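You operate a simulated robot arm through the tools that you are given. There is no shell and no other tool.

The job below is to be done with a simulated robot arm. You get a single attempt, and the scene is never put back.

TASK
The meter shows Check seed: set it to Sesame, test again and sort the tin by the chart.
Fine: leave the meter cover open; the other tins stay untested where they are. Set down upright: what you pick out.

It is judged by the outcome, as a careful person would: the job done as asked, and still so three seconds after it is handed in. It fails if anything else is knocked over, pushed out of place, dropped, spilled or broken. Lids that push on must go on centred and level and be pressed home; caps that screw on are set level and turned clockwise until they are tight.

THE ROBOT
A 6-joint arm with a three-finger gripper, fixed in place. Base frame: the origin is on the floor under the middle of its stand, x ahead of it, y to its left, z up. Units: cm, degrees, N and s.
It reaches about 121.3 cm from its shoulder. Its first joint turns from -166.0 to 166.0 degrees. Payload 4.89 kg.
The TCP is the grasp point between the finger pads, 3 cm short of the fingertips. In the tool frame z runs along the fingers and y along their closing line. The gripper opens to 16.4 cm; its body begins 12.5 cm behind the TCP.
Orientation is that of the tool frame in the base frame, as a unit quaternion [x, y, z, w]. With the fingers straight down and closing along the base's y, the tool's x points along the base's -x, its y along +y and its z along -z.

THE INTERFACE
- The arm moves only by the tool drive_tool. Its argument "plan" is a list of rows, each a list of 7 numbers: the shift along the base's x, y, z in units of 400 mm (1.0 is 400 mm), then the turn, a rotation vector about the base's x, y, z in units of 90 degrees (1.0 is 90 degrees), then the opening, from 0 (shut) to 1 (fully open). In form: [[dx, dy, dz, ax, ay, az, jaw], ...]. A call has 1 to 20 rows; each row is the pose to reach, as a shift and turn from the pose commanded when the call began. A call with a number of a shift or a turn outside -1 to 1 is refused whole. A row lasts 0.2 s, in which the tool goes at most 5 cm and 8.6 degrees; a call with a longer step from one row to the next is refused whole, and so is a gripper value outside its range. Where a pose cannot be reached the arm comes as near as it can. A force on the tool above 90 N (or 10 N above the force at the start of the call, whichever is more), or a blocked arm, ends the call early, and 0.2 s more pass. The fingers move at their own pace (about 10.8 cm/s each) and stop on an object; they squeeze with about 23 N. The grip force told is the motor's: it shows also when the fingers shut on nothing. Time passes only in rows, and 0.2 s behind the last, so rows that repeat a pose let the fingers close. It gives the time, the measured TCP pose, the force on the tool (base axes), the opening and the grip force at its end, in the units of the frame above (readings bear some noise), with the torque about the TCP (base axes, N m) and any sound that the robot's microphone picked up.
- Cameras (640 x 400 px; columns grow to the right, rows downward): "scene" is fixed at [21.83, 65.13, 157.07]; the picture's right is [-0.93, -0.36, 0.00], its down [-0.13, 0.33, -0.94] and it looks along [0.34, -0.87, -0.35] (base axes); focal length 336 px, centre (320, 200). "wrist" rides on the gripper at [7.6, -0.2, -15.2] in the tool frame; the picture's right is [0.02, 1.00, 0.00], its down [-0.88, 0.02, -0.47] and it looks along [-0.47, 0.01, 0.88] (tool axes); focal length 247 px, centre (320, 200). There is no depth. A picture from a camera that has moved, and an enlarged one, comes with that camera's place and axes in the base frame and with its lens.
- get_image(camera): a new picture of that camera. The clock stands still meanwhile.
- move_column(by): moves the trunk up (or, below 0, down) by that many cm; the arm rides with it, the base frame stays. It gives what a move gives, with no picture.
- enlarge(camera, box): a new picture of the part [left, top, right, bottom] of that camera's present view, enlarged. The clock stands still meanwhile.
- sign_off(): hands the job in; it is judged then, once.

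Places have to be worked out from the pictures, the camera data and where the tool is seen. Open the gripper and draw the arm clear of the work before you hand the job in, unless the task says otherwise.

The tools are called after "Request:" by a JSON object that holds its "api" and its "payload". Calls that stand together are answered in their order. drive_tool: Moves the arm, as the interface text tells. Its arguments: {"type":"object","properties":{"plan":{"type":"array","items":{"type":"array","items":{"type":"number"}}}},"required":["plan"]} The other tools are called the same way: move_column (by) moves the trunk up or down; get_image (camera) takes a picture; enlarge (camera, box) takes an enlarged picture of a part of a camera's view; sign_off () hands the job in.

At the start:

```text
clock: 0.0
tool_pos: [54.97, -47.51, 118.88]
orientation: [-0.001, 1.0, 0.0, 0.0]
force: [-0.3, 0.1, -0.5]
ft_torque: [-0.03, -0.02, 0.02]
opening: 16.42
grasp_force: 0.1
trunk travel left (down, up): [-17.5, 21.5]
```

scene: 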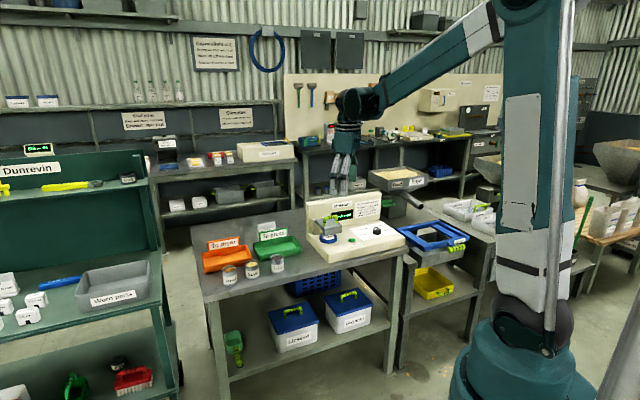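
wrist: 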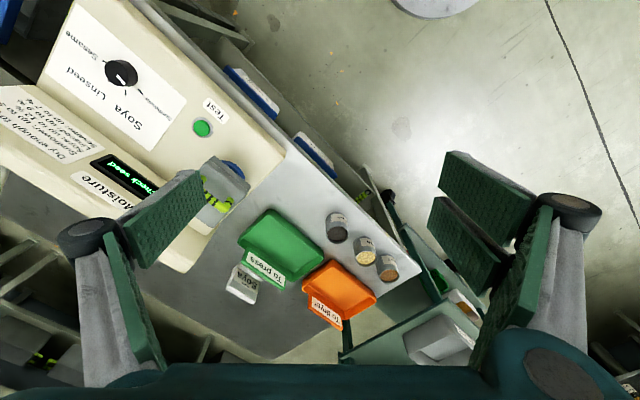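

The meter stands on a bench with a knob, a Test button, a cell with a tin perhaps inside, trays and three tins. I'll look closer at the pictures first.

Request:
{"api": "enlarge", "payload": {"camera": "scene", "box": [190, 180, 420, 300]}}

Request:
{"api": "enlarge", "payload": {"camera": "wrist", "box": [0, 0, 280, 240]}}

Request:
{"api": "enlarge", "payload": {"camera": "wrist", "box": [180, 140, 420, 340]}}

```text
2.78 times, centred on (305, 240) of scene
camera zoom: at [21.83, 65.13, 157.07], right [-0.93, -0.36, 0.0], down [-0.13, 0.33, -0.94], along [0.34, -0.87, -0.35], focal length 936 px, centre (362, 89)
```

zoom: 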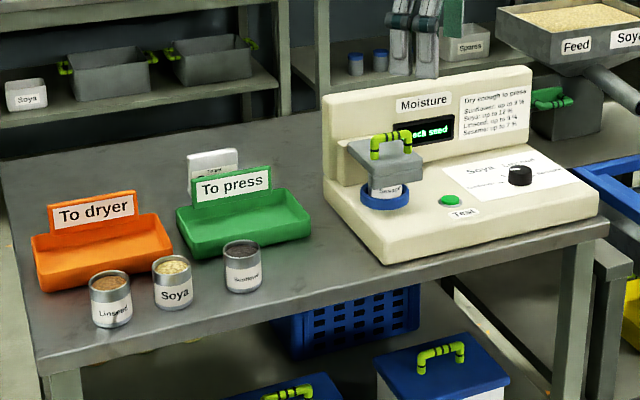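

```text
1.67 times, centred on (140, 120) of wrist
camera zoom: at [47.39, -47.66, 134.26], right [-0.02, 1.0, 0.0], down [0.88, 0.02, 0.47], along [0.47, 0.01, -0.88], focal length 412 px, centre (620, 333)
```

zoom: 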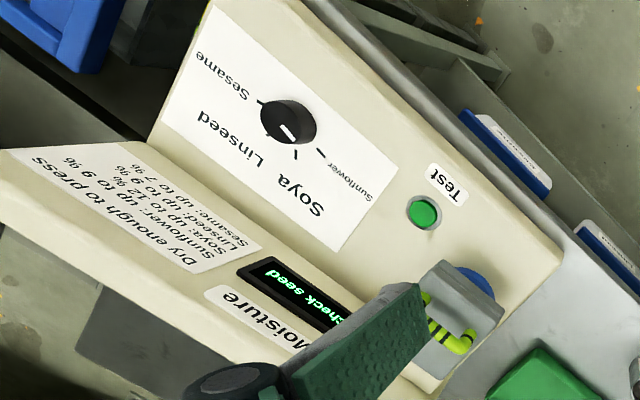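

```text
2.00 times, centred on (300, 240) of wrist
camera zoom: at [47.39, -47.66, 134.26], right [-0.02, 1.0, 0.0], down [0.88, 0.02, 0.47], along [0.47, 0.01, -0.88], focal length 494 px, centre (360, 120)
```

zoom: 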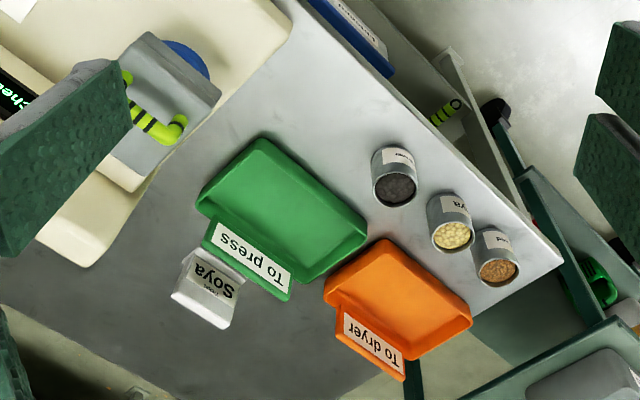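

I'll zoom in further on the chart, the knob dial, and the cell with its cover.

Request:
{"api": "enlarge", "payload": {"camera": "scene", "box": [305, 185, 405, 247]}}

Request:
{"api": "enlarge", "payload": {"camera": "scene", "box": [312, 205, 362, 250]}}

Request:
{"api": "enlarge", "payload": {"camera": "scene", "box": [340, 190, 390, 225]}}

Request:
{"api": "enlarge", "payload": {"camera": "wrist", "box": [0, 80, 120, 155]}}

Request:
{"api": "enlarge", "payload": {"camera": "wrist", "box": [50, 0, 180, 100]}}

```text
6.40 times, centred on (355, 216) of scene
camera zoom: at [21.83, 65.13, 157.07], right [-0.93, -0.36, 0.0], down [-0.13, 0.33, -0.94], along [0.34, -0.87, -0.35], focal length 2152 px, centre (96, 98)
```

zoom: 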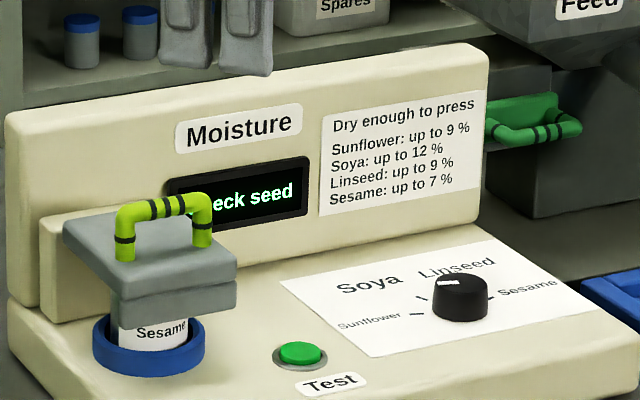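

```text
8.89 times, centred on (337, 228) of scene
camera zoom: at [21.83, 65.13, 157.07], right [-0.93, -0.36, 0.0], down [-0.13, 0.33, -0.94], along [0.34, -0.87, -0.35], focal length 2990 px, centre (169, -44)
```

zoom: 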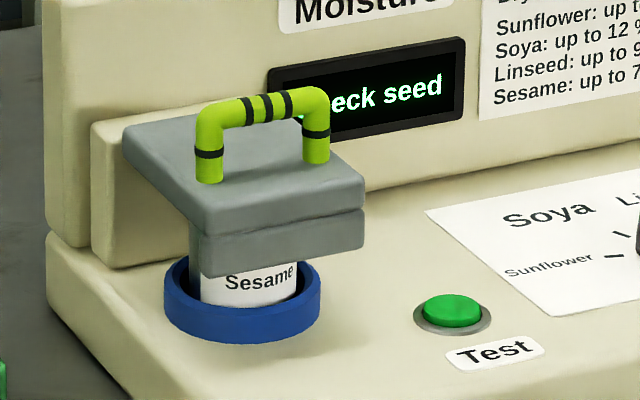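

```text
11.43 times, centred on (365, 208) of scene
camera zoom: at [21.83, 65.13, 157.07], right [-0.93, -0.36, 0.0], down [-0.13, 0.33, -0.94], along [0.34, -0.87, -0.35], focal length 3844 px, centre (-194, 114)
```

zoom: 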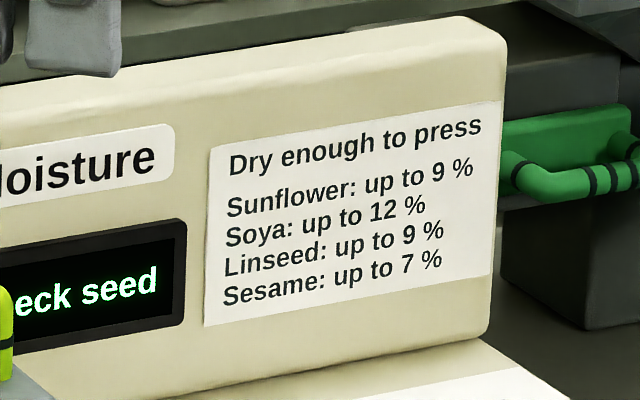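

```text
5.33 times, centred on (60, 118) of wrist
camera zoom: at [47.39, -47.66, 134.26], right [-0.02, 1.0, 0.0], down [0.88, 0.02, 0.47], along [0.47, 0.01, -0.88], focal length 1317 px, centre (1707, 640)
```

zoom: 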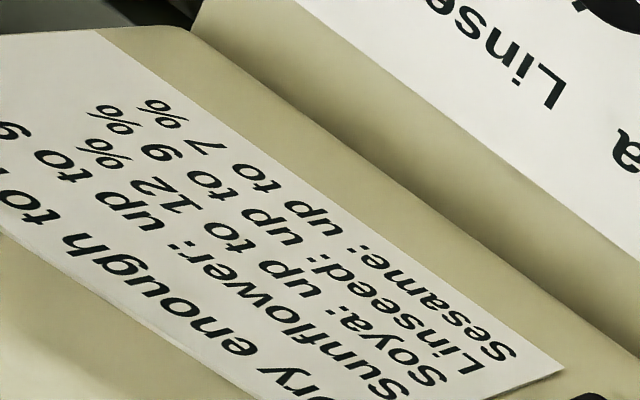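

```text
4.00 times, centred on (115, 50) of wrist
camera zoom: at [47.39, -47.66, 134.26], right [-0.02, 1.0, 0.0], down [0.88, 0.02, 0.47], along [0.47, 0.01, -0.88], focal length 988 px, centre (1140, 800)
```

zoom: 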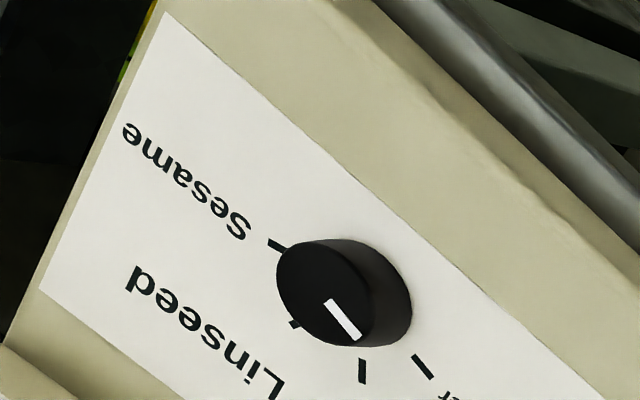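

Readings: chart says Sesame up to 7 %, knob pointer is around Soya, the Sesame tin is in the blue cell under a hinged-looking cover. I swing the wrist camera around to view the meter squarely from its front.

Request:
{"api": "drive_tool", "payload": {"plan": [[-0.035, -0.05, 0.02, 0, 0, -0.09, 1], [-0.07, -0.1, 0.04, 0, 0, -0.18, 1], [-0.1, -0.15, 0.06, 0, 0, -0.27, 1], [-0.14, -0.2, 0.08, 0, 0, -0.36, 1], [-0.17, -0.25, 0.1, 0, 0, -0.44, 1], [-0.2, -0.3, 0.12, 0, 0, -0.5, 1], [-0.24, -0.35, 0.12, 0, 0, -0.5, 1], [-0.28, -0.4, 0.12, 0, 0, -0.5, 1]]}}

Request:
{"api": "get_image", "payload": {"camera": "wrist"}}

Request:
{"api": "get_image", "payload": {"camera": "scene"}}

```text
clock: 1.8
tool_pos: [43.99, -63.4, 123.58]
orientation: [0.383, 0.924, 0.001, 0.0]
force: [0.3, 0.1, 0.3]
ft_torque: [-0.13, 0.09, 0.03]
opening: 16.42
grasp_force: 0.1
trunk travel left (down, up): [-17.5, 21.5]
```

```text
taken
camera wrist: at [38.41, -58.05, 139.01], right [0.69, 0.72, 0.0], down [0.64, -0.61, 0.47], along [0.34, -0.33, -0.88], focal length 247 px, centre (320, 200)
```

wrist: 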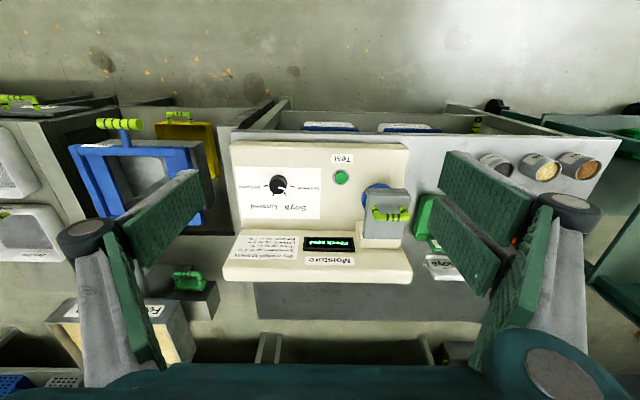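

```text
taken
```

scene: 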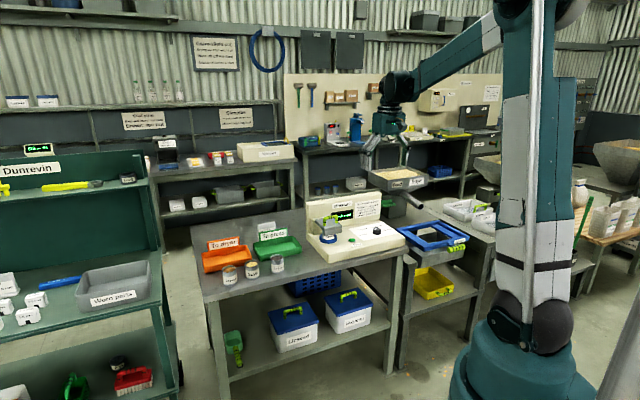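

The meter is now square to the wrist view (its width axis along about (0.7,0.7)). I enlarge for details.

Request:
{"api": "enlarge", "payload": {"camera": "wrist", "box": [215, 125, 425, 290]}}

Request:
{"api": "enlarge", "payload": {"camera": "wrist", "box": [335, 160, 425, 260]}}

Request:
{"api": "enlarge", "payload": {"camera": "wrist", "box": [230, 150, 330, 225]}}

Request:
{"api": "enlarge", "payload": {"camera": "scene", "box": [195, 220, 320, 300]}}

```text
2.42 times, centred on (320, 208) of wrist
camera zoom: at [38.41, -58.05, 139.01], right [0.69, 0.72, 0.0], down [0.64, -0.61, 0.47], along [0.34, -0.33, -0.88], focal length 599 px, centre (320, 182)
```

zoom: 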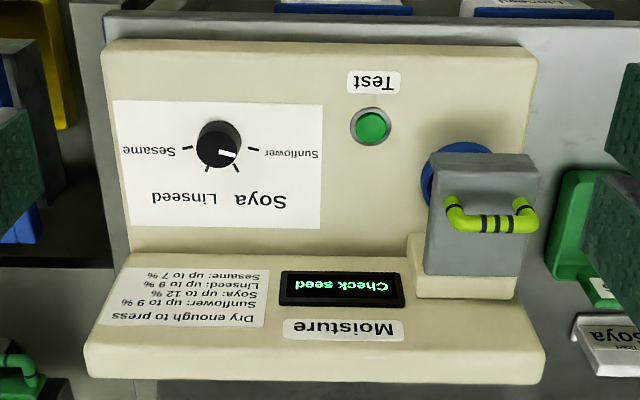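

```text
4.00 times, centred on (380, 210) of wrist
camera zoom: at [38.41, -58.05, 139.01], right [0.69, 0.72, 0.0], down [0.64, -0.61, 0.47], along [0.34, -0.33, -0.88], focal length 988 px, centre (80, 160)
```

zoom: 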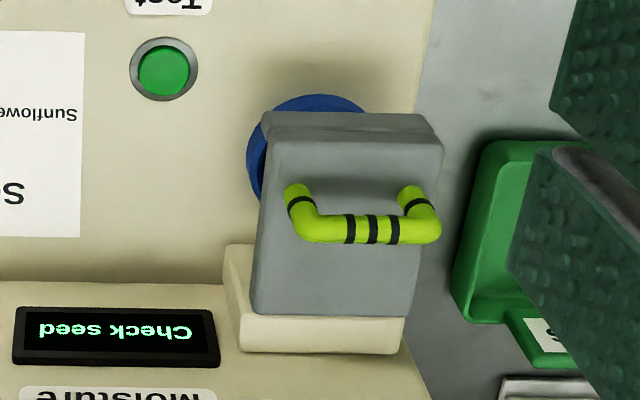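

```text
5.33 times, centred on (280, 188) of wrist
camera zoom: at [38.41, -58.05, 139.01], right [0.69, 0.72, 0.0], down [0.64, -0.61, 0.47], along [0.34, -0.33, -0.88], focal length 1317 px, centre (533, 267)
```

zoom: 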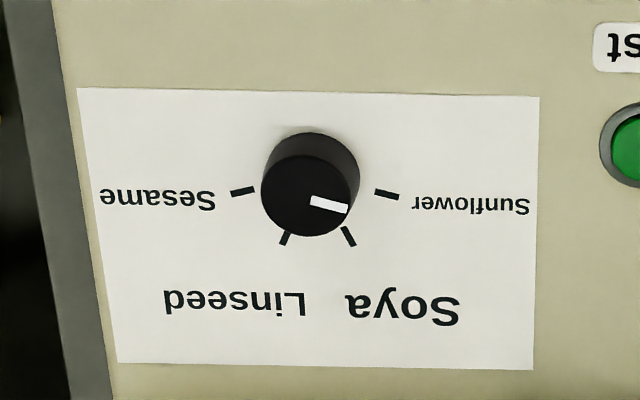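

```text
5.00 times, centred on (258, 260) of scene
camera zoom: at [21.83, 65.13, 157.07], right [-0.93, -0.36, 0.0], down [-0.13, 0.33, -0.94], along [0.34, -0.87, -0.35], focal length 1682 px, centre (632, -100)
```

zoom: 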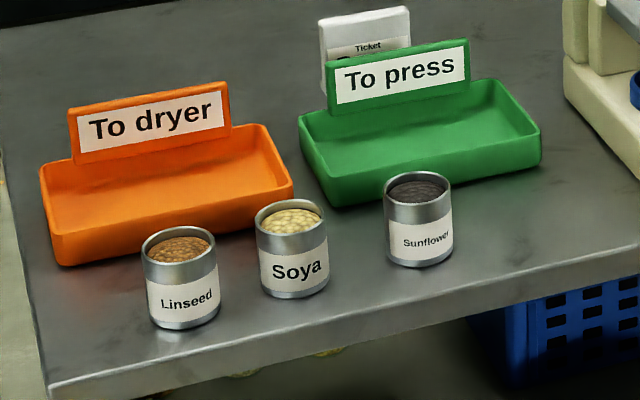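

The pointer is at Sunflower and Sesame lies roughly 150° clockwise of it. I estimate the knob at about (49.2, -82.0), top z≈86.7; I'll move above it with the gripper turned +75° and part open, and look.

Request:
{"api": "drive_tool", "payload": {"plan": [[0.0136, -0.0462, -0.0467, 0, 0, 0.0833, 0.45], [0.0272, -0.0924, -0.0934, 0, 0, 0.1667, 0.45], [0.0408, -0.1386, -0.1401, 0, 0, 0.25, 0.45], [0.0544, -0.1848, -0.1868, 0, 0, 0.3333, 0.45], [0.068, -0.231, -0.2335, 0, 0, 0.4167, 0.45], [0.0816, -0.2772, -0.2802, 0, 0, 0.5, 0.45], [0.0952, -0.3234, -0.3269, 0, 0, 0.5833, 0.45], [0.1088, -0.3696, -0.3736, 0, 0, 0.6667, 0.45], [0.1224, -0.4158, -0.4203, 0, 0, 0.75, 0.45], [0.136, -0.462, -0.467, 0, 0, 0.8333, 0.45], [0.136, -0.462, -0.467, 0, 0, 0.8333, 0.45]]}}

Request:
{"api": "get_image", "payload": {"camera": "wrist"}}

Request:
{"api": "get_image", "payload": {"camera": "scene"}}

```text
clock: 4.2
tool_pos: [49.29, -82.03, 104.89]
orientation: [-0.26, 0.966, -0.001, 0.001]
force: [0.5, -0.2, -0.2]
ft_torque: [0.11, 0.03, 0.02]
opening: 7.38
grasp_force: 0.0
trunk travel left (down, up): [-17.5, 21.5]
```

```text
taken
camera wrist: at [42.73, -85.96, 120.3], right [-0.52, 0.85, 0.0], down [0.75, 0.46, 0.47], along [0.4, 0.25, -0.88], focal length 247 px, centre (320, 200)
```

wrist: 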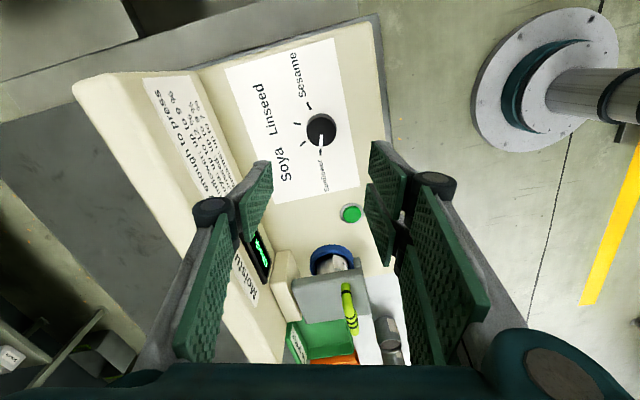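

```text
taken
```

scene: 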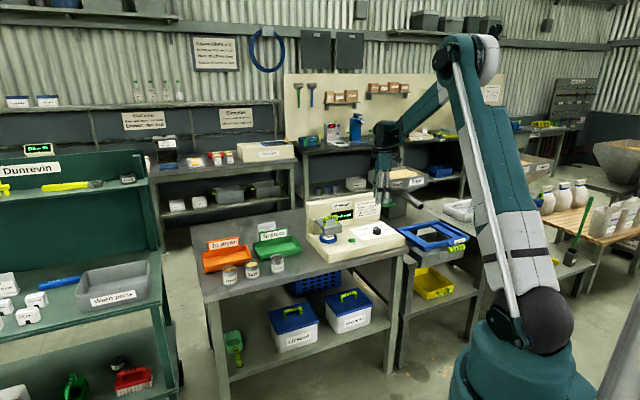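

I zoom in on the knob, to refine its centre and see the pointer from above.

Request:
{"api": "enlarge", "payload": {"camera": "wrist", "box": [260, 80, 380, 180]}}

Request:
{"api": "enlarge", "payload": {"camera": "scene", "box": [340, 190, 420, 260]}}

```text
4.00 times, centred on (320, 130) of wrist
camera zoom: at [42.73, -85.96, 120.3], right [-0.52, 0.85, 0.0], down [0.75, 0.46, 0.47], along [0.4, 0.25, -0.88], focal length 988 px, centre (320, 480)
```

zoom: 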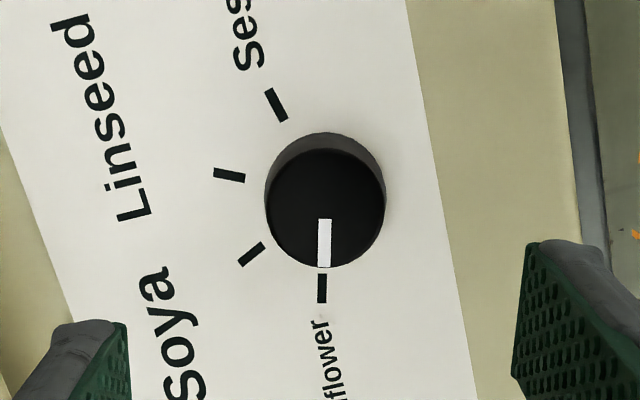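

```text
5.71 times, centred on (380, 225) of scene
camera zoom: at [21.83, 65.13, 157.07], right [-0.93, -0.36, 0.0], down [-0.13, 0.33, -0.94], along [0.34, -0.87, -0.35], focal length 1922 px, centre (-23, 57)
```

zoom: 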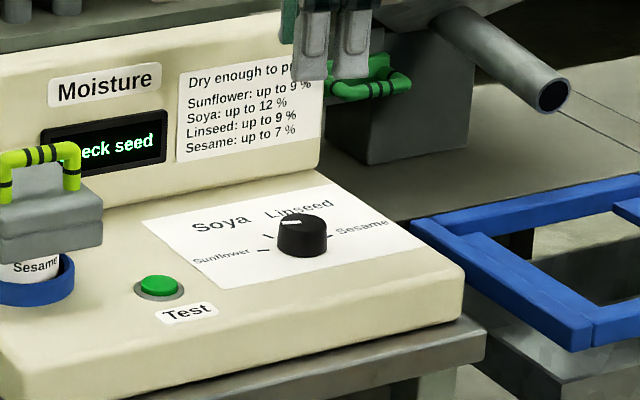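

The pointer sits exactly on Sunflower; ticks are 50° apart so Sesame is 150° clockwise from above. Knob centre refined to (49.12, -81.87), dia ≈4 cm. I lower the open fingers round it.

Request:
{"api": "drive_tool", "payload": {"plan": [[0, 0.001, -0.08, 0, 0, 0, 0.45], [-0.001, 0.002, -0.16, 0, 0, 0, 0.45], [-0.002, 0.003, -0.24, 0, 0, 0, 0.45], [-0.002, 0.003, -0.31, 0, 0, 0, 0.45], [-0.002, 0.003, -0.36, 0, 0, 0, 0.45], [-0.002, 0.003, -0.395, 0, 0, 0, 0.45], [-0.002, 0.003, -0.415, 0, 0, 0, 0.45], [-0.002, 0.003, -0.4325, 0, 0, 0, 0.45], [-0.002, 0.003, -0.4325, 0, 0, 0, 0.45]]}}

Request:
{"api": "get_image", "payload": {"camera": "wrist"}}

Request:
{"api": "enlarge", "payload": {"camera": "scene", "box": [340, 190, 420, 260]}}

```text
clock: 6.2
tool_pos: [49.19, -81.95, 87.89]
orientation: [-0.259, 0.966, 0.0, 0.001]
force: [-0.3, 0.5, 31.3]
ft_torque: [0.41, 0.28, 0.03]
opening: 7.38
grasp_force: 9.4
trunk travel left (down, up): [-17.5, 21.5]
```

```text
taken
camera wrist: at [42.61, -85.73, 103.23], right [-0.52, 0.86, 0.0], down [0.75, 0.46, 0.47], along [0.4, 0.24, -0.88], focal length 247 px, centre (320, 200)
```

wrist: 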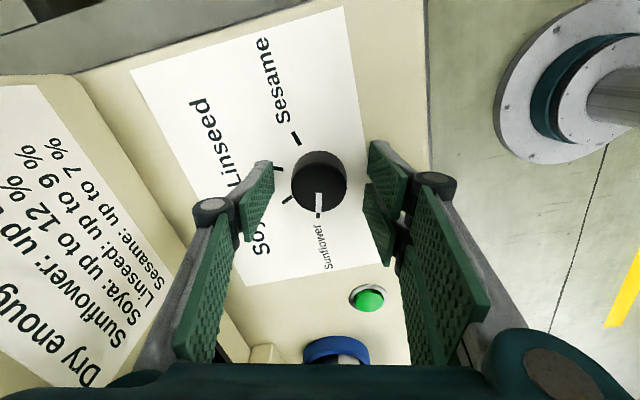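

```text
5.71 times, centred on (380, 225) of scene
camera zoom: at [21.83, 65.13, 157.07], right [-0.93, -0.36, 0.0], down [-0.13, 0.33, -0.94], along [0.34, -0.87, -0.35], focal length 1922 px, centre (-23, 57)
```

zoom: 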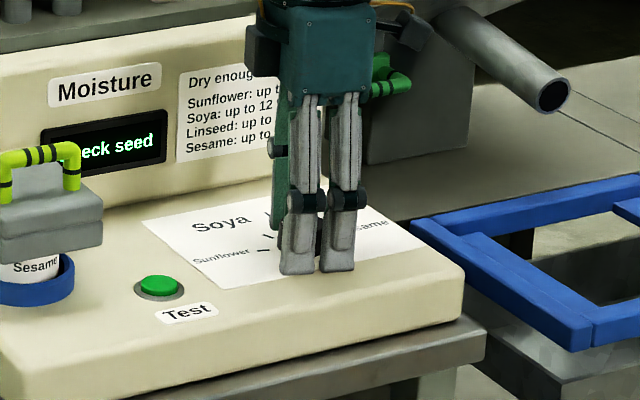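

Fingertips touch the panel (31 N up) at TCP z=87.9, so the panel is at z≈84.9. I lift 0.6 cm and close on the knob.

Request:
{"api": "drive_tool", "payload": {"plan": [[0, 0, 0.015, 0, 0, 0, 0.45], [0, 0, 0.015, 0, 0, 0, 0.2], [0, 0, 0.015, 0, 0, 0, 0.0], [0, 0, 0.015, 0, 0, 0, 0.0], [0, 0, 0.015, 0, 0, 0, 0.0]]}}

Request:
{"api": "enlarge", "payload": {"camera": "wrist", "box": [200, 100, 440, 300]}}

```text
clock: 7.4
tool_pos: [49.31, -81.89, 88.21]
orientation: [-0.259, 0.966, 0.001, -0.001]
force: [4.8, -7.7, -3.2]
ft_torque: [-0.27, -0.19, 0.01]
opening: 4.05
grasp_force: 45.1
trunk travel left (down, up): [-17.5, 21.5]
```

```text
2.00 times, centred on (320, 200) of wrist
camera zoom: at [42.67, -85.81, 103.63], right [-0.52, 0.86, 0.0], down [0.75, 0.46, 0.47], along [0.4, 0.25, -0.88], focal length 494 px, centre (320, 200)
```

zoom: 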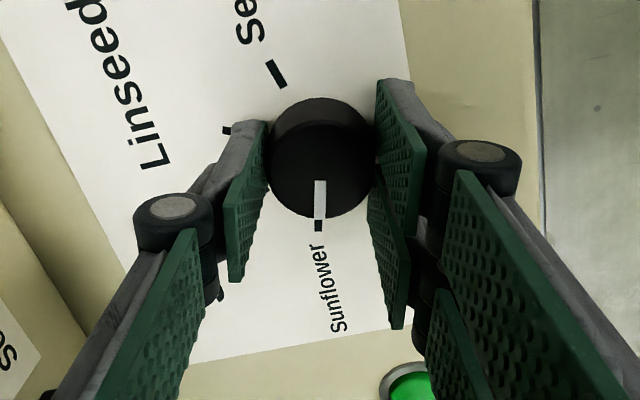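

The knob is held (opening 4.05 cm) and the tool is centred over it. Now I turn it clockwise 75°.

Request:
{"api": "drive_tool", "payload": {"plan": [[0.001, -0.002, 0, 0, 0, -0.0833, 0], [0.001, -0.002, 0, 0, 0, -0.1667, 0], [0.001, -0.002, 0, 0, 0, -0.25, 0], [0.001, -0.002, 0, 0, 0, -0.3333, 0], [0.001, -0.002, 0, 0, 0, -0.4167, 0], [0.001, -0.002, 0, 0, 0, -0.5, 0], [0.001, -0.002, 0, 0, 0, -0.5833, 0], [0.001, -0.002, 0, 0, 0, -0.6667, 0], [0.001, -0.002, 0, 0, 0, -0.75, 0], [0.001, -0.002, 0, 0, 0, -0.8333, 0], [0.001, -0.002, 0, 0, 0, -0.8333, 0]]}}

Request:
{"api": "enlarge", "payload": {"camera": "wrist", "box": [200, 100, 440, 300]}}

```text
clock: 9.8
tool_pos: [49.17, -82.16, 88.21]
orientation: [0.384, 0.923, 0.0, 0.0]
force: [-12.1, -9.5, -6.9]
ft_torque: [-0.34, 0.37, 0.0]
opening: 4.08
grasp_force: 44.8
trunk travel left (down, up): [-17.5, 21.5]
```

```text
2.00 times, centred on (320, 200) of wrist
camera zoom: at [43.65, -76.72, 103.64], right [0.69, 0.72, 0.0], down [0.64, -0.61, 0.47], along [0.34, -0.33, -0.88], focal length 494 px, centre (320, 200)
```

zoom: 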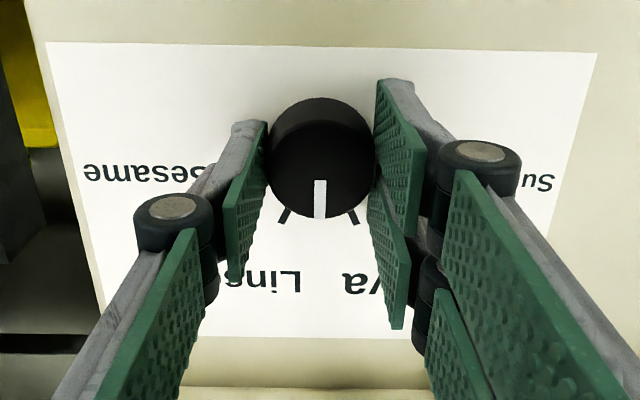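

The pointer has followed exactly 75°, now midway between Soya and Linseed. I turn another 75° with a slight centring correction.

Request:
{"api": "drive_tool", "payload": {"plan": [[-0.001, -0.001, 0, 0, 0, -0.0833, 0], [-0.002, -0.002, 0, 0, 0, -0.1667, 0], [-0.003, -0.003, 0, 0, 0, -0.25, 0], [-0.003, -0.003, 0, 0, 0, -0.3333, 0], [-0.003, -0.003, 0, 0, 0, -0.4167, 0], [-0.003, -0.003, 0, 0, 0, -0.5, 0], [-0.003, -0.003, 0, 0, 0, -0.5833, 0], [-0.003, -0.003, 0, 0, 0, -0.6667, 0], [-0.003, -0.003, 0, 0, 0, -0.75, 0], [-0.003, -0.003, 0, 0, 0, -0.8333, 0], [-0.003, -0.003, 0, 0, 0, -0.8333, 0], [-0.003, -0.003, 0, 0, 0, -0.8333, 0]]}}

Request:
{"api": "enlarge", "payload": {"camera": "wrist", "box": [200, 100, 440, 300]}}

Request:
{"api": "enlarge", "payload": {"camera": "scene", "box": [310, 190, 410, 260]}}

```text
clock: 12.4
tool_pos: [49.01, -82.14, 88.21]
orientation: [0.867, 0.499, -0.001, -0.001]
force: [-38.2, 22.8, -26.1]
ft_torque: [0.39, 0.99, 0.22]
opening: 4.03
grasp_force: 45.0
trunk travel left (down, up): [-17.5, 21.5]
```

```text
2.00 times, centred on (320, 200) of wrist
camera zoom: at [52.68, -75.35, 103.66], right [0.88, -0.48, 0.0], down [-0.42, -0.77, 0.47], along [-0.23, -0.41, -0.88], focal length 494 px, centre (320, 200)
```

zoom: 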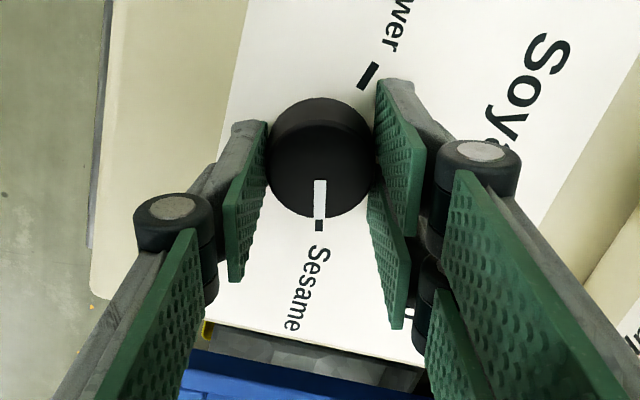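

```text
5.71 times, centred on (360, 225) of scene
camera zoom: at [21.83, 65.13, 157.07], right [-0.93, -0.36, 0.0], down [-0.13, 0.33, -0.94], along [0.34, -0.87, -0.35], focal length 1922 px, centre (91, 57)
```

zoom: 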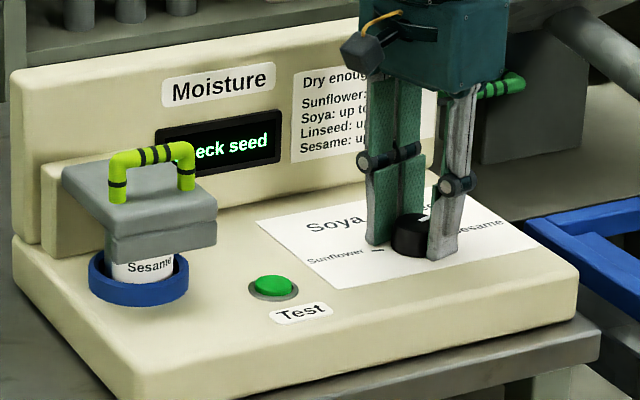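

The pointer is on the Sesame tick. I open the fingers and lift off, then check the pointer stays.

Request:
{"api": "drive_tool", "payload": {"plan": [[0, 0, 0, 0, 0, 0, 0.2], [0, 0, 0, 0, 0, 0, 0.42], [0, 0, 0, 0, 0, 0, 0.42], [0, 0, 0.05, 0, 0, 0, 0.42], [0, 0, 0.12, 0, 0, 0, 0.42], [0, 0, 0.22, 0, 0, 0, 0.42], [0, 0, 0.32, 0, 0, 0, 0.42]]}}

Request:
{"api": "enlarge", "payload": {"camera": "wrist", "box": [200, 60, 440, 260]}}

Request:
{"api": "enlarge", "payload": {"camera": "scene", "box": [310, 190, 410, 260]}}

```text
clock: 14.0
tool_pos: [49.25, -82.13, 101.09]
orientation: [0.866, 0.5, 0.0, 0.001]
force: [1.0, -1.5, -1.2]
ft_torque: [0.12, 0.08, -0.02]
opening: 6.9
grasp_force: 0.1
trunk travel left (down, up): [-17.5, 21.5]
```

```text
2.00 times, centred on (320, 160) of wrist
camera zoom: at [52.85, -75.4, 116.5], right [0.88, -0.48, 0.0], down [-0.42, -0.77, 0.47], along [-0.23, -0.41, -0.88], focal length 494 px, centre (320, 280)
```

zoom: 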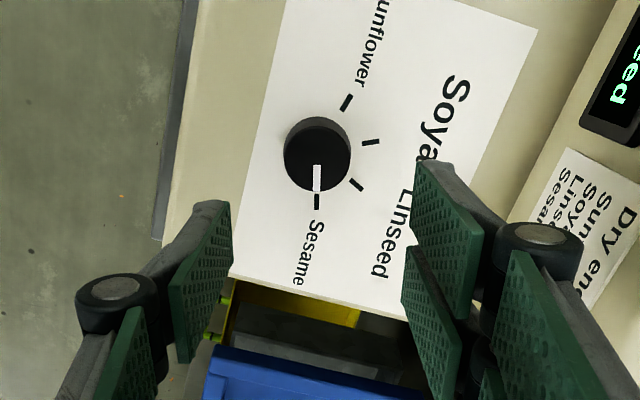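

```text
5.71 times, centred on (360, 225) of scene
camera zoom: at [21.83, 65.13, 157.07], right [-0.93, -0.36, 0.0], down [-0.13, 0.33, -0.94], along [0.34, -0.87, -0.35], focal length 1922 px, centre (91, 57)
```

zoom: 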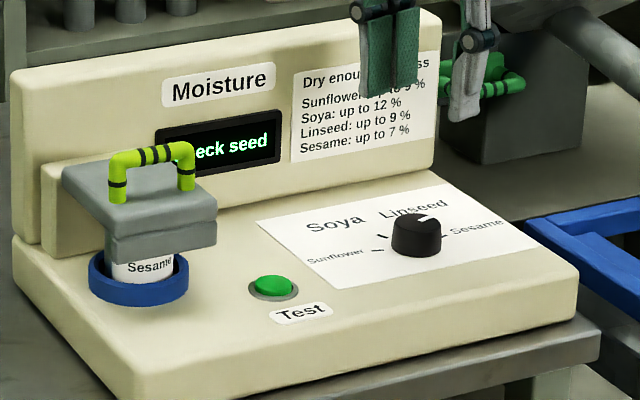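

Knob is at Sesame and stays. Next is the Test button at about (58.3, -70.2); I turn the tool back to a safe yaw, shut the fingers and move above it.

Request:
{"api": "drive_tool", "payload": {"plan": [[0.0115, 0.0149, 0.015, 0, 0, 0.0833, 0.2], [0.023, 0.0298, 0.03, 0, 0, 0.1667, 0.0], [0.0345, 0.0447, 0.045, 0, 0, 0.25, 0.0], [0.046, 0.0596, 0.06, 0, 0, 0.3333, 0.0], [0.0575, 0.0745, 0.075, 0, 0, 0.4167, 0.0], [0.069, 0.0894, 0.09, 0, 0, 0.5, 0.0], [0.0805, 0.1043, 0.105, 0, 0, 0.5833, 0.0], [0.092, 0.1192, 0.12, 0, 0, 0.6667, 0.0], [0.1035, 0.1341, 0.135, 0, 0, 0.75, 0.0], [0.115, 0.149, 0.15, 0, 0, 0.8333, 0.0]]}}

Request:
{"api": "drive_tool", "payload": {"plan": [[0.0116, 0.0148, 0, 0, 0, 0.0833, 0.0], [0.0232, 0.0295, 0, 0, 0, 0.1667, 0.0], [0.0348, 0.0443, 0, 0, 0, 0.25, 0.0], [0.0464, 0.059, 0, 0, 0, 0.3333, 0.0], [0.058, 0.0738, 0, 0, 0, 0.4167, 0.0], [0.0696, 0.0885, 0, 0, 0, 0.5, 0.0], [0.0812, 0.1033, 0, 0, 0, 0.5833, 0.0], [0.0928, 0.118, 0, 0, 0, 0.6667, 0.0], [0.1044, 0.1328, 0, 0, 0, 0.75, 0.0], [0.116, 0.1475, 0, 0, 0, 0.8333, 0.0], [0.116, 0.1475, -0.05, 0, 0, 0.8333, 0.0], [0.116, 0.1475, -0.1, 0, 0, 0.8333, 0.0]]}}

Request:
{"api": "get_image", "payload": {"camera": "wrist"}}

Request:
{"api": "enlarge", "payload": {"camera": "scene", "box": [310, 180, 410, 260]}}

```text
clock: 16.2
tool_pos: [53.67, -76.09, 106.9]
orientation: [0.382, 0.924, 0.0, 0.0]
force: [0.1, 0.0, -1.1]
ft_torque: [0.03, 0.03, 0.01]
opening: 0.0
grasp_force: 22.8
trunk travel left (down, up): [-17.5, 21.5]
```

```text
clock: 18.8
tool_pos: [58.51, -70.29, 103.12]
orientation: [-0.259, 0.966, 0.0, 0.0]
force: [-0.6, 0.5, 0.0]
ft_torque: [-0.12, -0.06, -0.03]
opening: 0.0
grasp_force: 22.6
trunk travel left (down, up): [-17.5, 21.5]
```

```text
taken
camera wrist: at [51.82, -74.15, 118.47], right [-0.52, 0.85, 0.0], down [0.75, 0.46, 0.47], along [0.4, 0.25, -0.88], focal length 247 px, centre (320, 200)
```

wrist: 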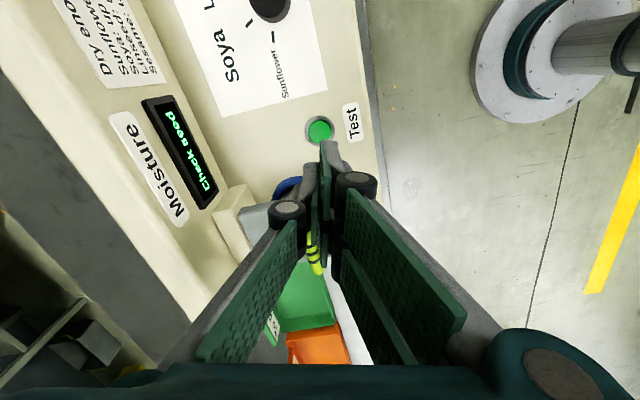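

```text
5.00 times, centred on (360, 220) of scene
camera zoom: at [21.83, 65.13, 157.07], right [-0.93, -0.36, 0.0], down [-0.13, 0.33, -0.94], along [0.34, -0.87, -0.35], focal length 1682 px, centre (120, 100)
```

zoom: 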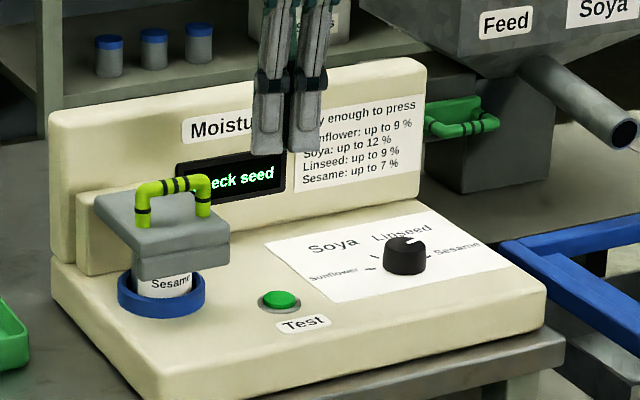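

The tool axis would land about 0.4 cm off; I correct to (58.0, -70.4) and come down onto the button slowly.

Request:
{"api": "drive_tool", "payload": {"plan": [[-0.006, -0.005, -0.08, 0, 0, 0, 0], [-0.006, -0.005, -0.16, 0, 0, 0, 0], [-0.006, -0.005, -0.24, 0, 0, 0, 0], [-0.006, -0.005, -0.31, 0, 0, 0, 0], [-0.006, -0.005, -0.345, 0, 0, 0, 0], [-0.006, -0.005, -0.352, 0, 0, 0, 0], [-0.006, -0.005, -0.358, 0, 0, 0, 0], [-0.006, -0.005, -0.364, 0, 0, 0, 0]]}}

Request:
{"api": "get_image", "payload": {"camera": "wrist"}}

Request:
{"api": "enlarge", "payload": {"camera": "scene", "box": [310, 180, 410, 260]}}

```text
clock: 20.6
tool_pos: [58.15, -70.42, 88.53]
orientation: [-0.259, 0.966, 0.0, 0.0]
force: [0.1, -0.2, 0.9]
ft_torque: [-0.04, -0.01, 0.03]
opening: 0.01
grasp_force: 23.3
trunk travel left (down, up): [-17.5, 21.5]
```

```text
taken
camera wrist: at [51.55, -74.33, 103.94], right [-0.52, 0.86, 0.0], down [0.75, 0.46, 0.47], along [0.4, 0.25, -0.88], focal length 247 px, centre (320, 200)
```

wrist: 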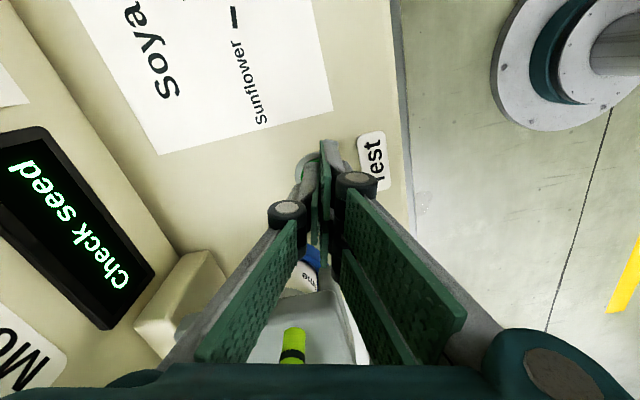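

```text
5.00 times, centred on (360, 220) of scene
camera zoom: at [21.83, 65.13, 157.07], right [-0.93, -0.36, 0.0], down [-0.13, 0.33, -0.94], along [0.34, -0.87, -0.35], focal length 1682 px, centre (120, 100)
```

zoom: 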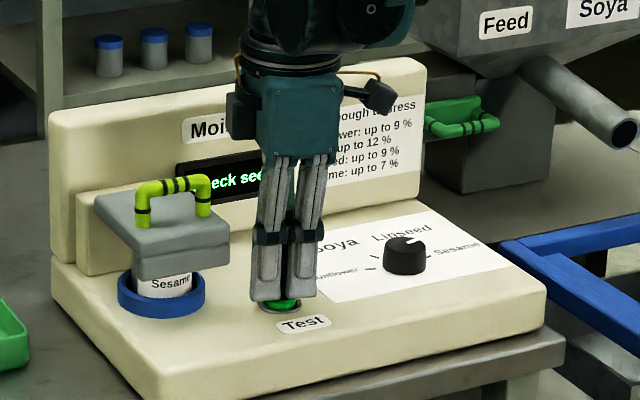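

No contact yet (0.9 N) with the tips right over the green button. I press down in small steps.

Request:
{"api": "drive_tool", "payload": {"plan": [[0, 0, -0.005, 0, 0, 0, 0], [0, 0, -0.01, 0, 0, 0, 0], [0, 0, -0.014, 0, 0, 0, 0]]}}

Request:
{"api": "enlarge", "payload": {"camera": "wrist", "box": [0, 100, 240, 300]}}

```text
clock: 21.4
tool_pos: [58.09, -70.4, 88.02]
orientation: [-0.259, 0.966, 0.0, -0.001]
force: [-1.4, 1.1, 3.2]
ft_torque: [0.0, 0.06, 0.01]
opening: 0.61
grasp_force: 44.2
trunk travel left (down, up): [-17.5, 21.5]
heard: click
```

```text
2.00 times, centred on (120, 200) of wrist
camera zoom: at [51.56, -74.35, 103.37], right [-0.52, 0.86, 0.0], down [0.75, 0.46, 0.47], along [0.4, 0.24, -0.88], focal length 494 px, centre (720, 200)
```

zoom: 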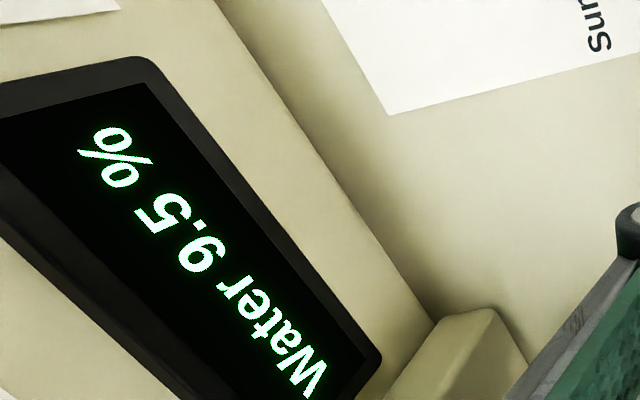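

A click, and the display reads "Water 9.5 %", above Sesame's 7 % limit, so the tin goes to the dryer tray (orange). I lift off the button.

Request:
{"api": "drive_tool", "payload": {"plan": [[0, 0, 0.02, 0, 0, 0, 0], [0, 0, 0.06, 0, 0, 0, 0], [0, 0, 0.14, 0, 0, 0, 0], [0, 0, 0.24, 0, 0, 0, 0], [0, 0, 0.34, 0, 0, 0, 0], [0, 0, 0.44, 0, 0, 0, 0]]}}

Request:
{"api": "get_image", "payload": {"camera": "wrist"}}

Request:
{"api": "enlarge", "payload": {"camera": "scene", "box": [310, 180, 410, 260]}}

```text
clock: 22.8
tool_pos: [58.05, -70.45, 105.55]
orientation: [-0.258, 0.966, 0.0, 0.0]
force: [0.0, -0.9, -0.1]
ft_torque: [0.12, 0.06, 0.0]
opening: 0.0
grasp_force: 44.9
trunk travel left (down, up): [-17.5, 21.5]
```

```text
taken
camera wrist: at [51.49, -74.39, 120.93], right [-0.52, 0.86, 0.0], down [0.75, 0.46, 0.47], along [0.4, 0.25, -0.88], focal length 247 px, centre (320, 200)
```

wrist: 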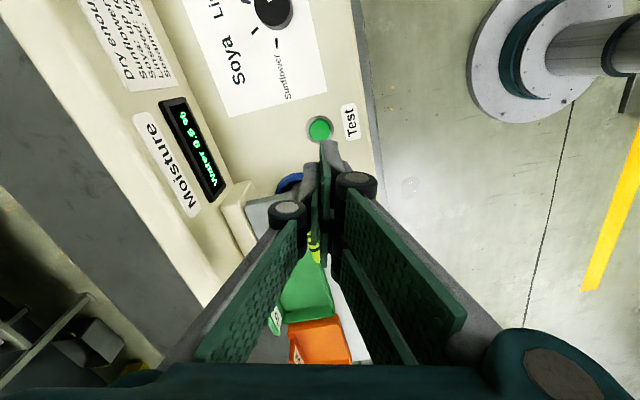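

```text
5.00 times, centred on (360, 220) of scene
camera zoom: at [21.83, 65.13, 157.07], right [-0.93, -0.36, 0.0], down [-0.13, 0.33, -0.94], along [0.34, -0.87, -0.35], focal length 1682 px, centre (120, 100)
```

zoom: 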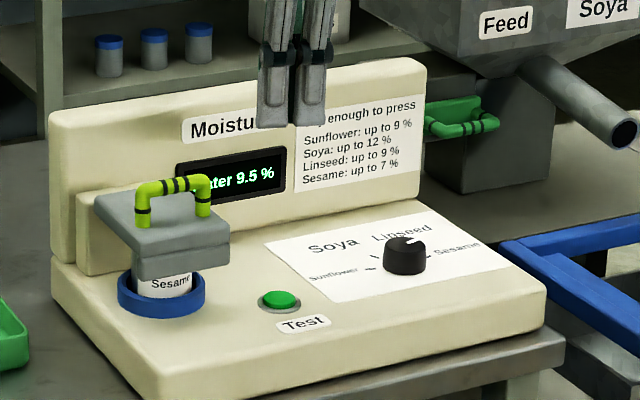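

Now the cover: before gripping its handle I want a side view of the hinge. I tilt the tool 40° to look across it from the knob side.

Request:
{"api": "drive_tool", "payload": {"plan": [[0.003, -0.022, 0.0, 0.053, -0.053, 0, 0.2], [0.006, -0.044, 0.0, 0.106, -0.106, 0, 0.4], [0.009, -0.066, 0.0, 0.158, -0.158, 0, 0.6], [0.012, -0.09, -0.01, 0.21, -0.21, 0, 0.8], [0.014, -0.11, -0.02, 0.262, -0.262, 0, 1.0], [0.016, -0.1315, -0.04, 0.314, -0.314, 0, 1.0], [0.016, -0.1315, -0.04, 0.314, -0.314, 0, 1.0]]}}

Request:
{"api": "get_image", "payload": {"camera": "wrist"}}

Request:
{"api": "get_image", "payload": {"camera": "scene"}}

```text
clock: 24.4
tool_pos: [58.83, -75.78, 103.93]
orientation: [-0.243, 0.908, 0.172, 0.296]
force: [0.1, -0.2, 0.0]
ft_torque: [0.09, -0.01, 0.0]
opening: 16.4
grasp_force: 0.0
trunk travel left (down, up): [-17.5, 21.5]
```

```text
taken
camera wrist: at [46.46, -85.37, 110.94], right [-0.56, 0.82, 0.15], down [0.4, 0.1, 0.91], along [0.73, 0.57, -0.38], focal length 247 px, centre (320, 200)
```

wrist: 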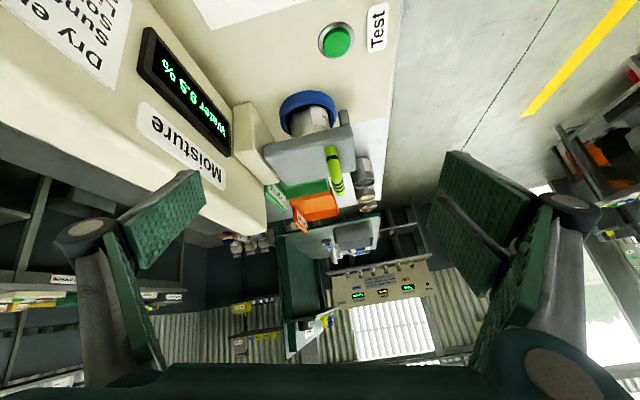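

```text
taken
```

scene: 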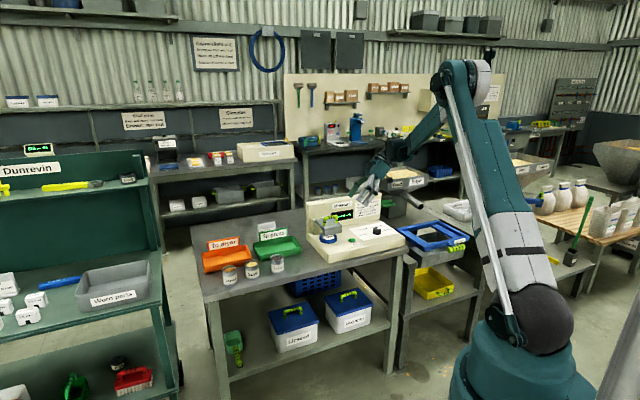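

The view (upside-down) shows the cover's side. I enlarge it.

Request:
{"api": "enlarge", "payload": {"camera": "wrist", "box": [225, 80, 375, 215]}}

Request:
{"api": "enlarge", "payload": {"camera": "scene", "box": [295, 195, 355, 250]}}

```text
2.96 times, centred on (300, 148) of wrist
camera zoom: at [46.46, -85.37, 110.94], right [-0.56, 0.82, 0.15], down [0.4, 0.1, 0.91], along [0.73, 0.57, -0.38], focal length 732 px, centre (379, 356)
```

zoom: 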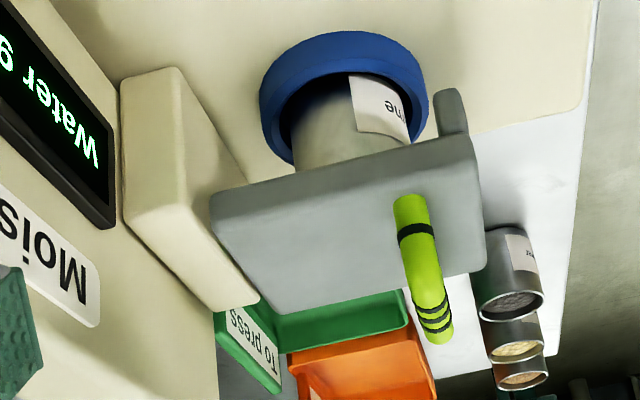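

```text
7.27 times, centred on (325, 222) of scene
camera zoom: at [21.83, 65.13, 157.07], right [-0.93, -0.36, 0.0], down [-0.13, 0.33, -0.94], along [0.34, -0.87, -0.35], focal length 2446 px, centre (284, 36)
```

zoom: 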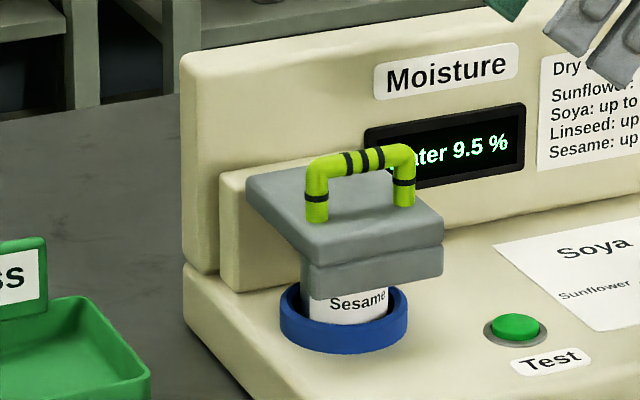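

The cover is a flap hinged at its back edge (b≈102 along the outward axis, z≈93.5), with a front lip; the handle bar centre is at about (67.2, -65.7, 97.8), along the meter's width. I untilt, rise and turn the gripper so it closes across the bar.

Request:
{"api": "drive_tool", "payload": {"plan": [[0, 0.01, 0.06, -0.053, 0.053, 0, 0.8], [0, 0.04, 0.12, -0.106, 0.106, 0, 0.6], [-0.005, 0.07, 0.17, -0.158, 0.158, 0, 0.4], [-0.01, 0.1, 0.21, -0.21, 0.21, 0, 0.3], [-0.015, 0.12, 0.24, -0.262, 0.262, 0, 0.3], [-0.017, 0.1415, 0.2505, -0.314, 0.314, 0, 0.3], [-0.017, 0.1415, 0.2505, -0.314, 0.314, 0, 0.3]]}}

Request:
{"api": "drive_tool", "payload": {"plan": [[0.009, 0.0045, 0, 0, 0, -0.0833, 0.3], [0.018, 0.009, 0, 0, 0, -0.1667, 0.3], [0.027, 0.0135, 0, 0, 0, -0.25, 0.3], [0.036, 0.018, 0, 0, 0, -0.3333, 0.3], [0.045, 0.0225, 0, 0, 0, -0.4167, 0.3], [0.054, 0.027, 0, 0, 0, -0.5, 0.3], [0.063, 0.0315, 0, 0, 0, -0.5833, 0.3], [0.072, 0.036, 0, 0, 0, -0.6667, 0.3], [0.081, 0.0405, 0, 0, 0, -0.75, 0.3], [0.09, 0.045, 0, 0, 0, -0.8333, 0.3], [0.1, 0.05, 0, 0, 0, -0.9167, 0.3]]}}

Request:
{"api": "drive_tool", "payload": {"plan": [[0.012, 0.005, 0, 0, 0, -0.0833, 0.3], [0.024, 0.01, 0, 0, 0, -0.1667, 0.3], [0.036, 0.015, 0, 0, 0, -0.25, 0.3], [0.048, 0.02, 0, 0, 0, -0.3333, 0.3], [0.06, 0.025, 0, 0, 0, -0.4167, 0.3], [0.072, 0.03, 0, 0, 0, -0.5, 0.3], [0.084, 0.035, 0, 0, 0, -0.5833, 0.3], [0.096, 0.04, 0, 0, 0, -0.6667, 0.3], [0.108, 0.046, 0, 0, 0, -0.75, 0.3], [0.12, 0.052, 0, 0, 0, -0.8333, 0.3], [0.13, 0.0575, 0, 0, 0, -0.9167, 0.3], [0.13, 0.0575, 0, 0, 0, -0.9167, 0.3]]}}

Request:
{"api": "get_image", "payload": {"camera": "wrist"}}

Request:
{"api": "get_image", "payload": {"camera": "scene"}}

```text
clock: 26.0
tool_pos: [58.09, -70.01, 113.96]
orientation: [-0.259, 0.966, 0.0, -0.001]
force: [-1.1, 1.1, 0.4]
ft_torque: [-0.05, 0.03, 0.02]
opening: 4.93
grasp_force: 0.1
trunk travel left (down, up): [-17.5, 21.5]
```

```text
clock: 28.4
tool_pos: [62.09, -68.0, 113.9]
orientation: [0.444, 0.896, -0.001, 0.0]
force: [0.6, -0.7, 0.2]
ft_torque: [0.02, 0.0, 0.01]
opening: 4.91
grasp_force: 0.0
trunk travel left (down, up): [-17.5, 21.5]
```

```text
clock: 31.0
tool_pos: [67.4, -65.71, 113.98]
orientation: [0.924, 0.382, 0.0, 0.0]
force: [-0.3, 0.6, -0.3]
ft_torque: [0.0, 0.0, 0.0]
opening: 4.94
grasp_force: 0.0
trunk travel left (down, up): [-17.5, 21.5]
```

```text
taken
camera wrist: at [72.59, -60.22, 129.35], right [0.72, -0.69, 0.0], down [-0.61, -0.64, 0.47], along [-0.33, -0.34, -0.88], focal length 247 px, centre (320, 200)
```

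wrist: 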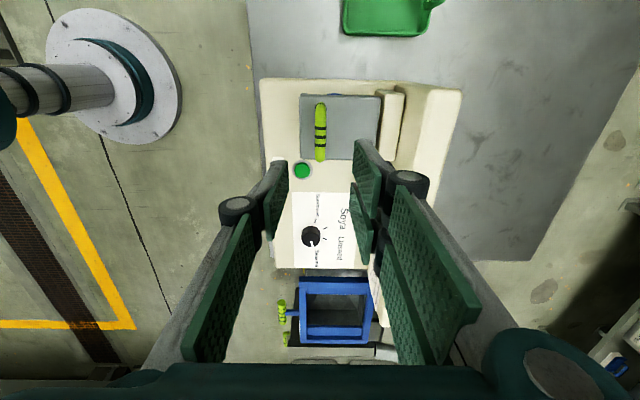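

```text
taken
```

scene: 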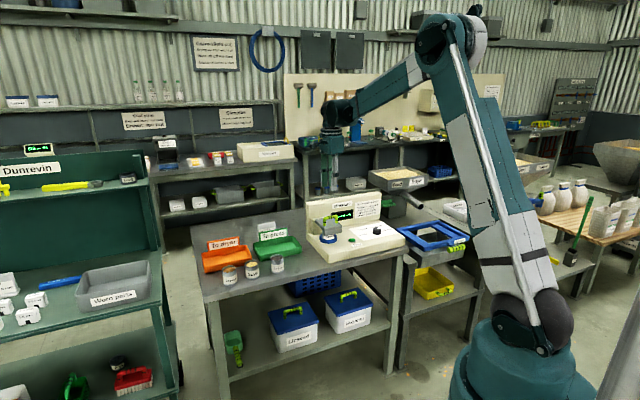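

Good top view of the handle. I enlarge to fix the bar position.

Request:
{"api": "enlarge", "payload": {"camera": "wrist", "box": [265, 80, 415, 180]}}

Request:
{"api": "enlarge", "payload": {"camera": "scene", "box": [295, 170, 375, 250]}}

```text
4.00 times, centred on (340, 130) of wrist
camera zoom: at [72.59, -60.22, 129.35], right [0.72, -0.69, 0.0], down [-0.61, -0.64, 0.47], along [-0.33, -0.34, -0.88], focal length 988 px, centre (240, 480)
```

zoom: 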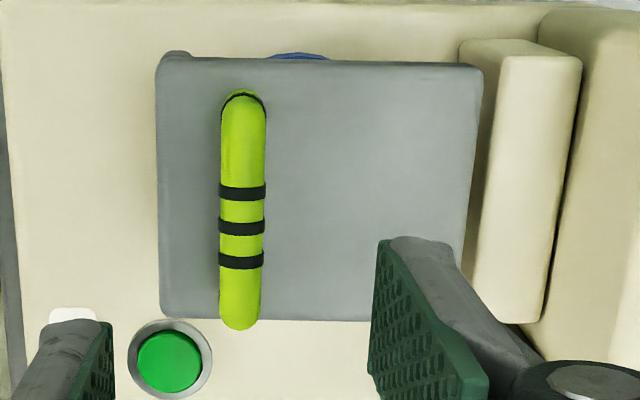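

```text
5.00 times, centred on (335, 210) of scene
camera zoom: at [21.83, 65.13, 157.07], right [-0.93, -0.36, 0.0], down [-0.13, 0.33, -0.94], along [0.34, -0.87, -0.35], focal length 1682 px, centre (245, 150)
```

zoom: 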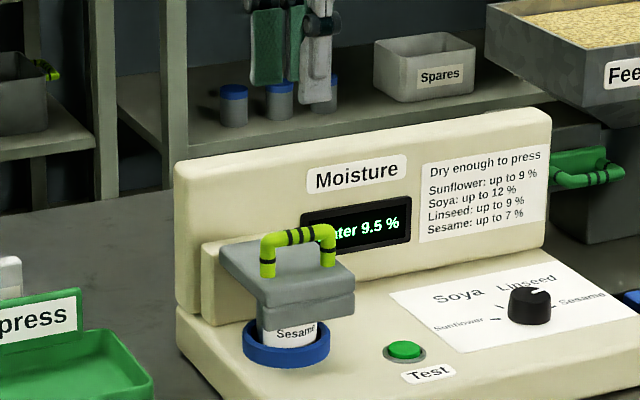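

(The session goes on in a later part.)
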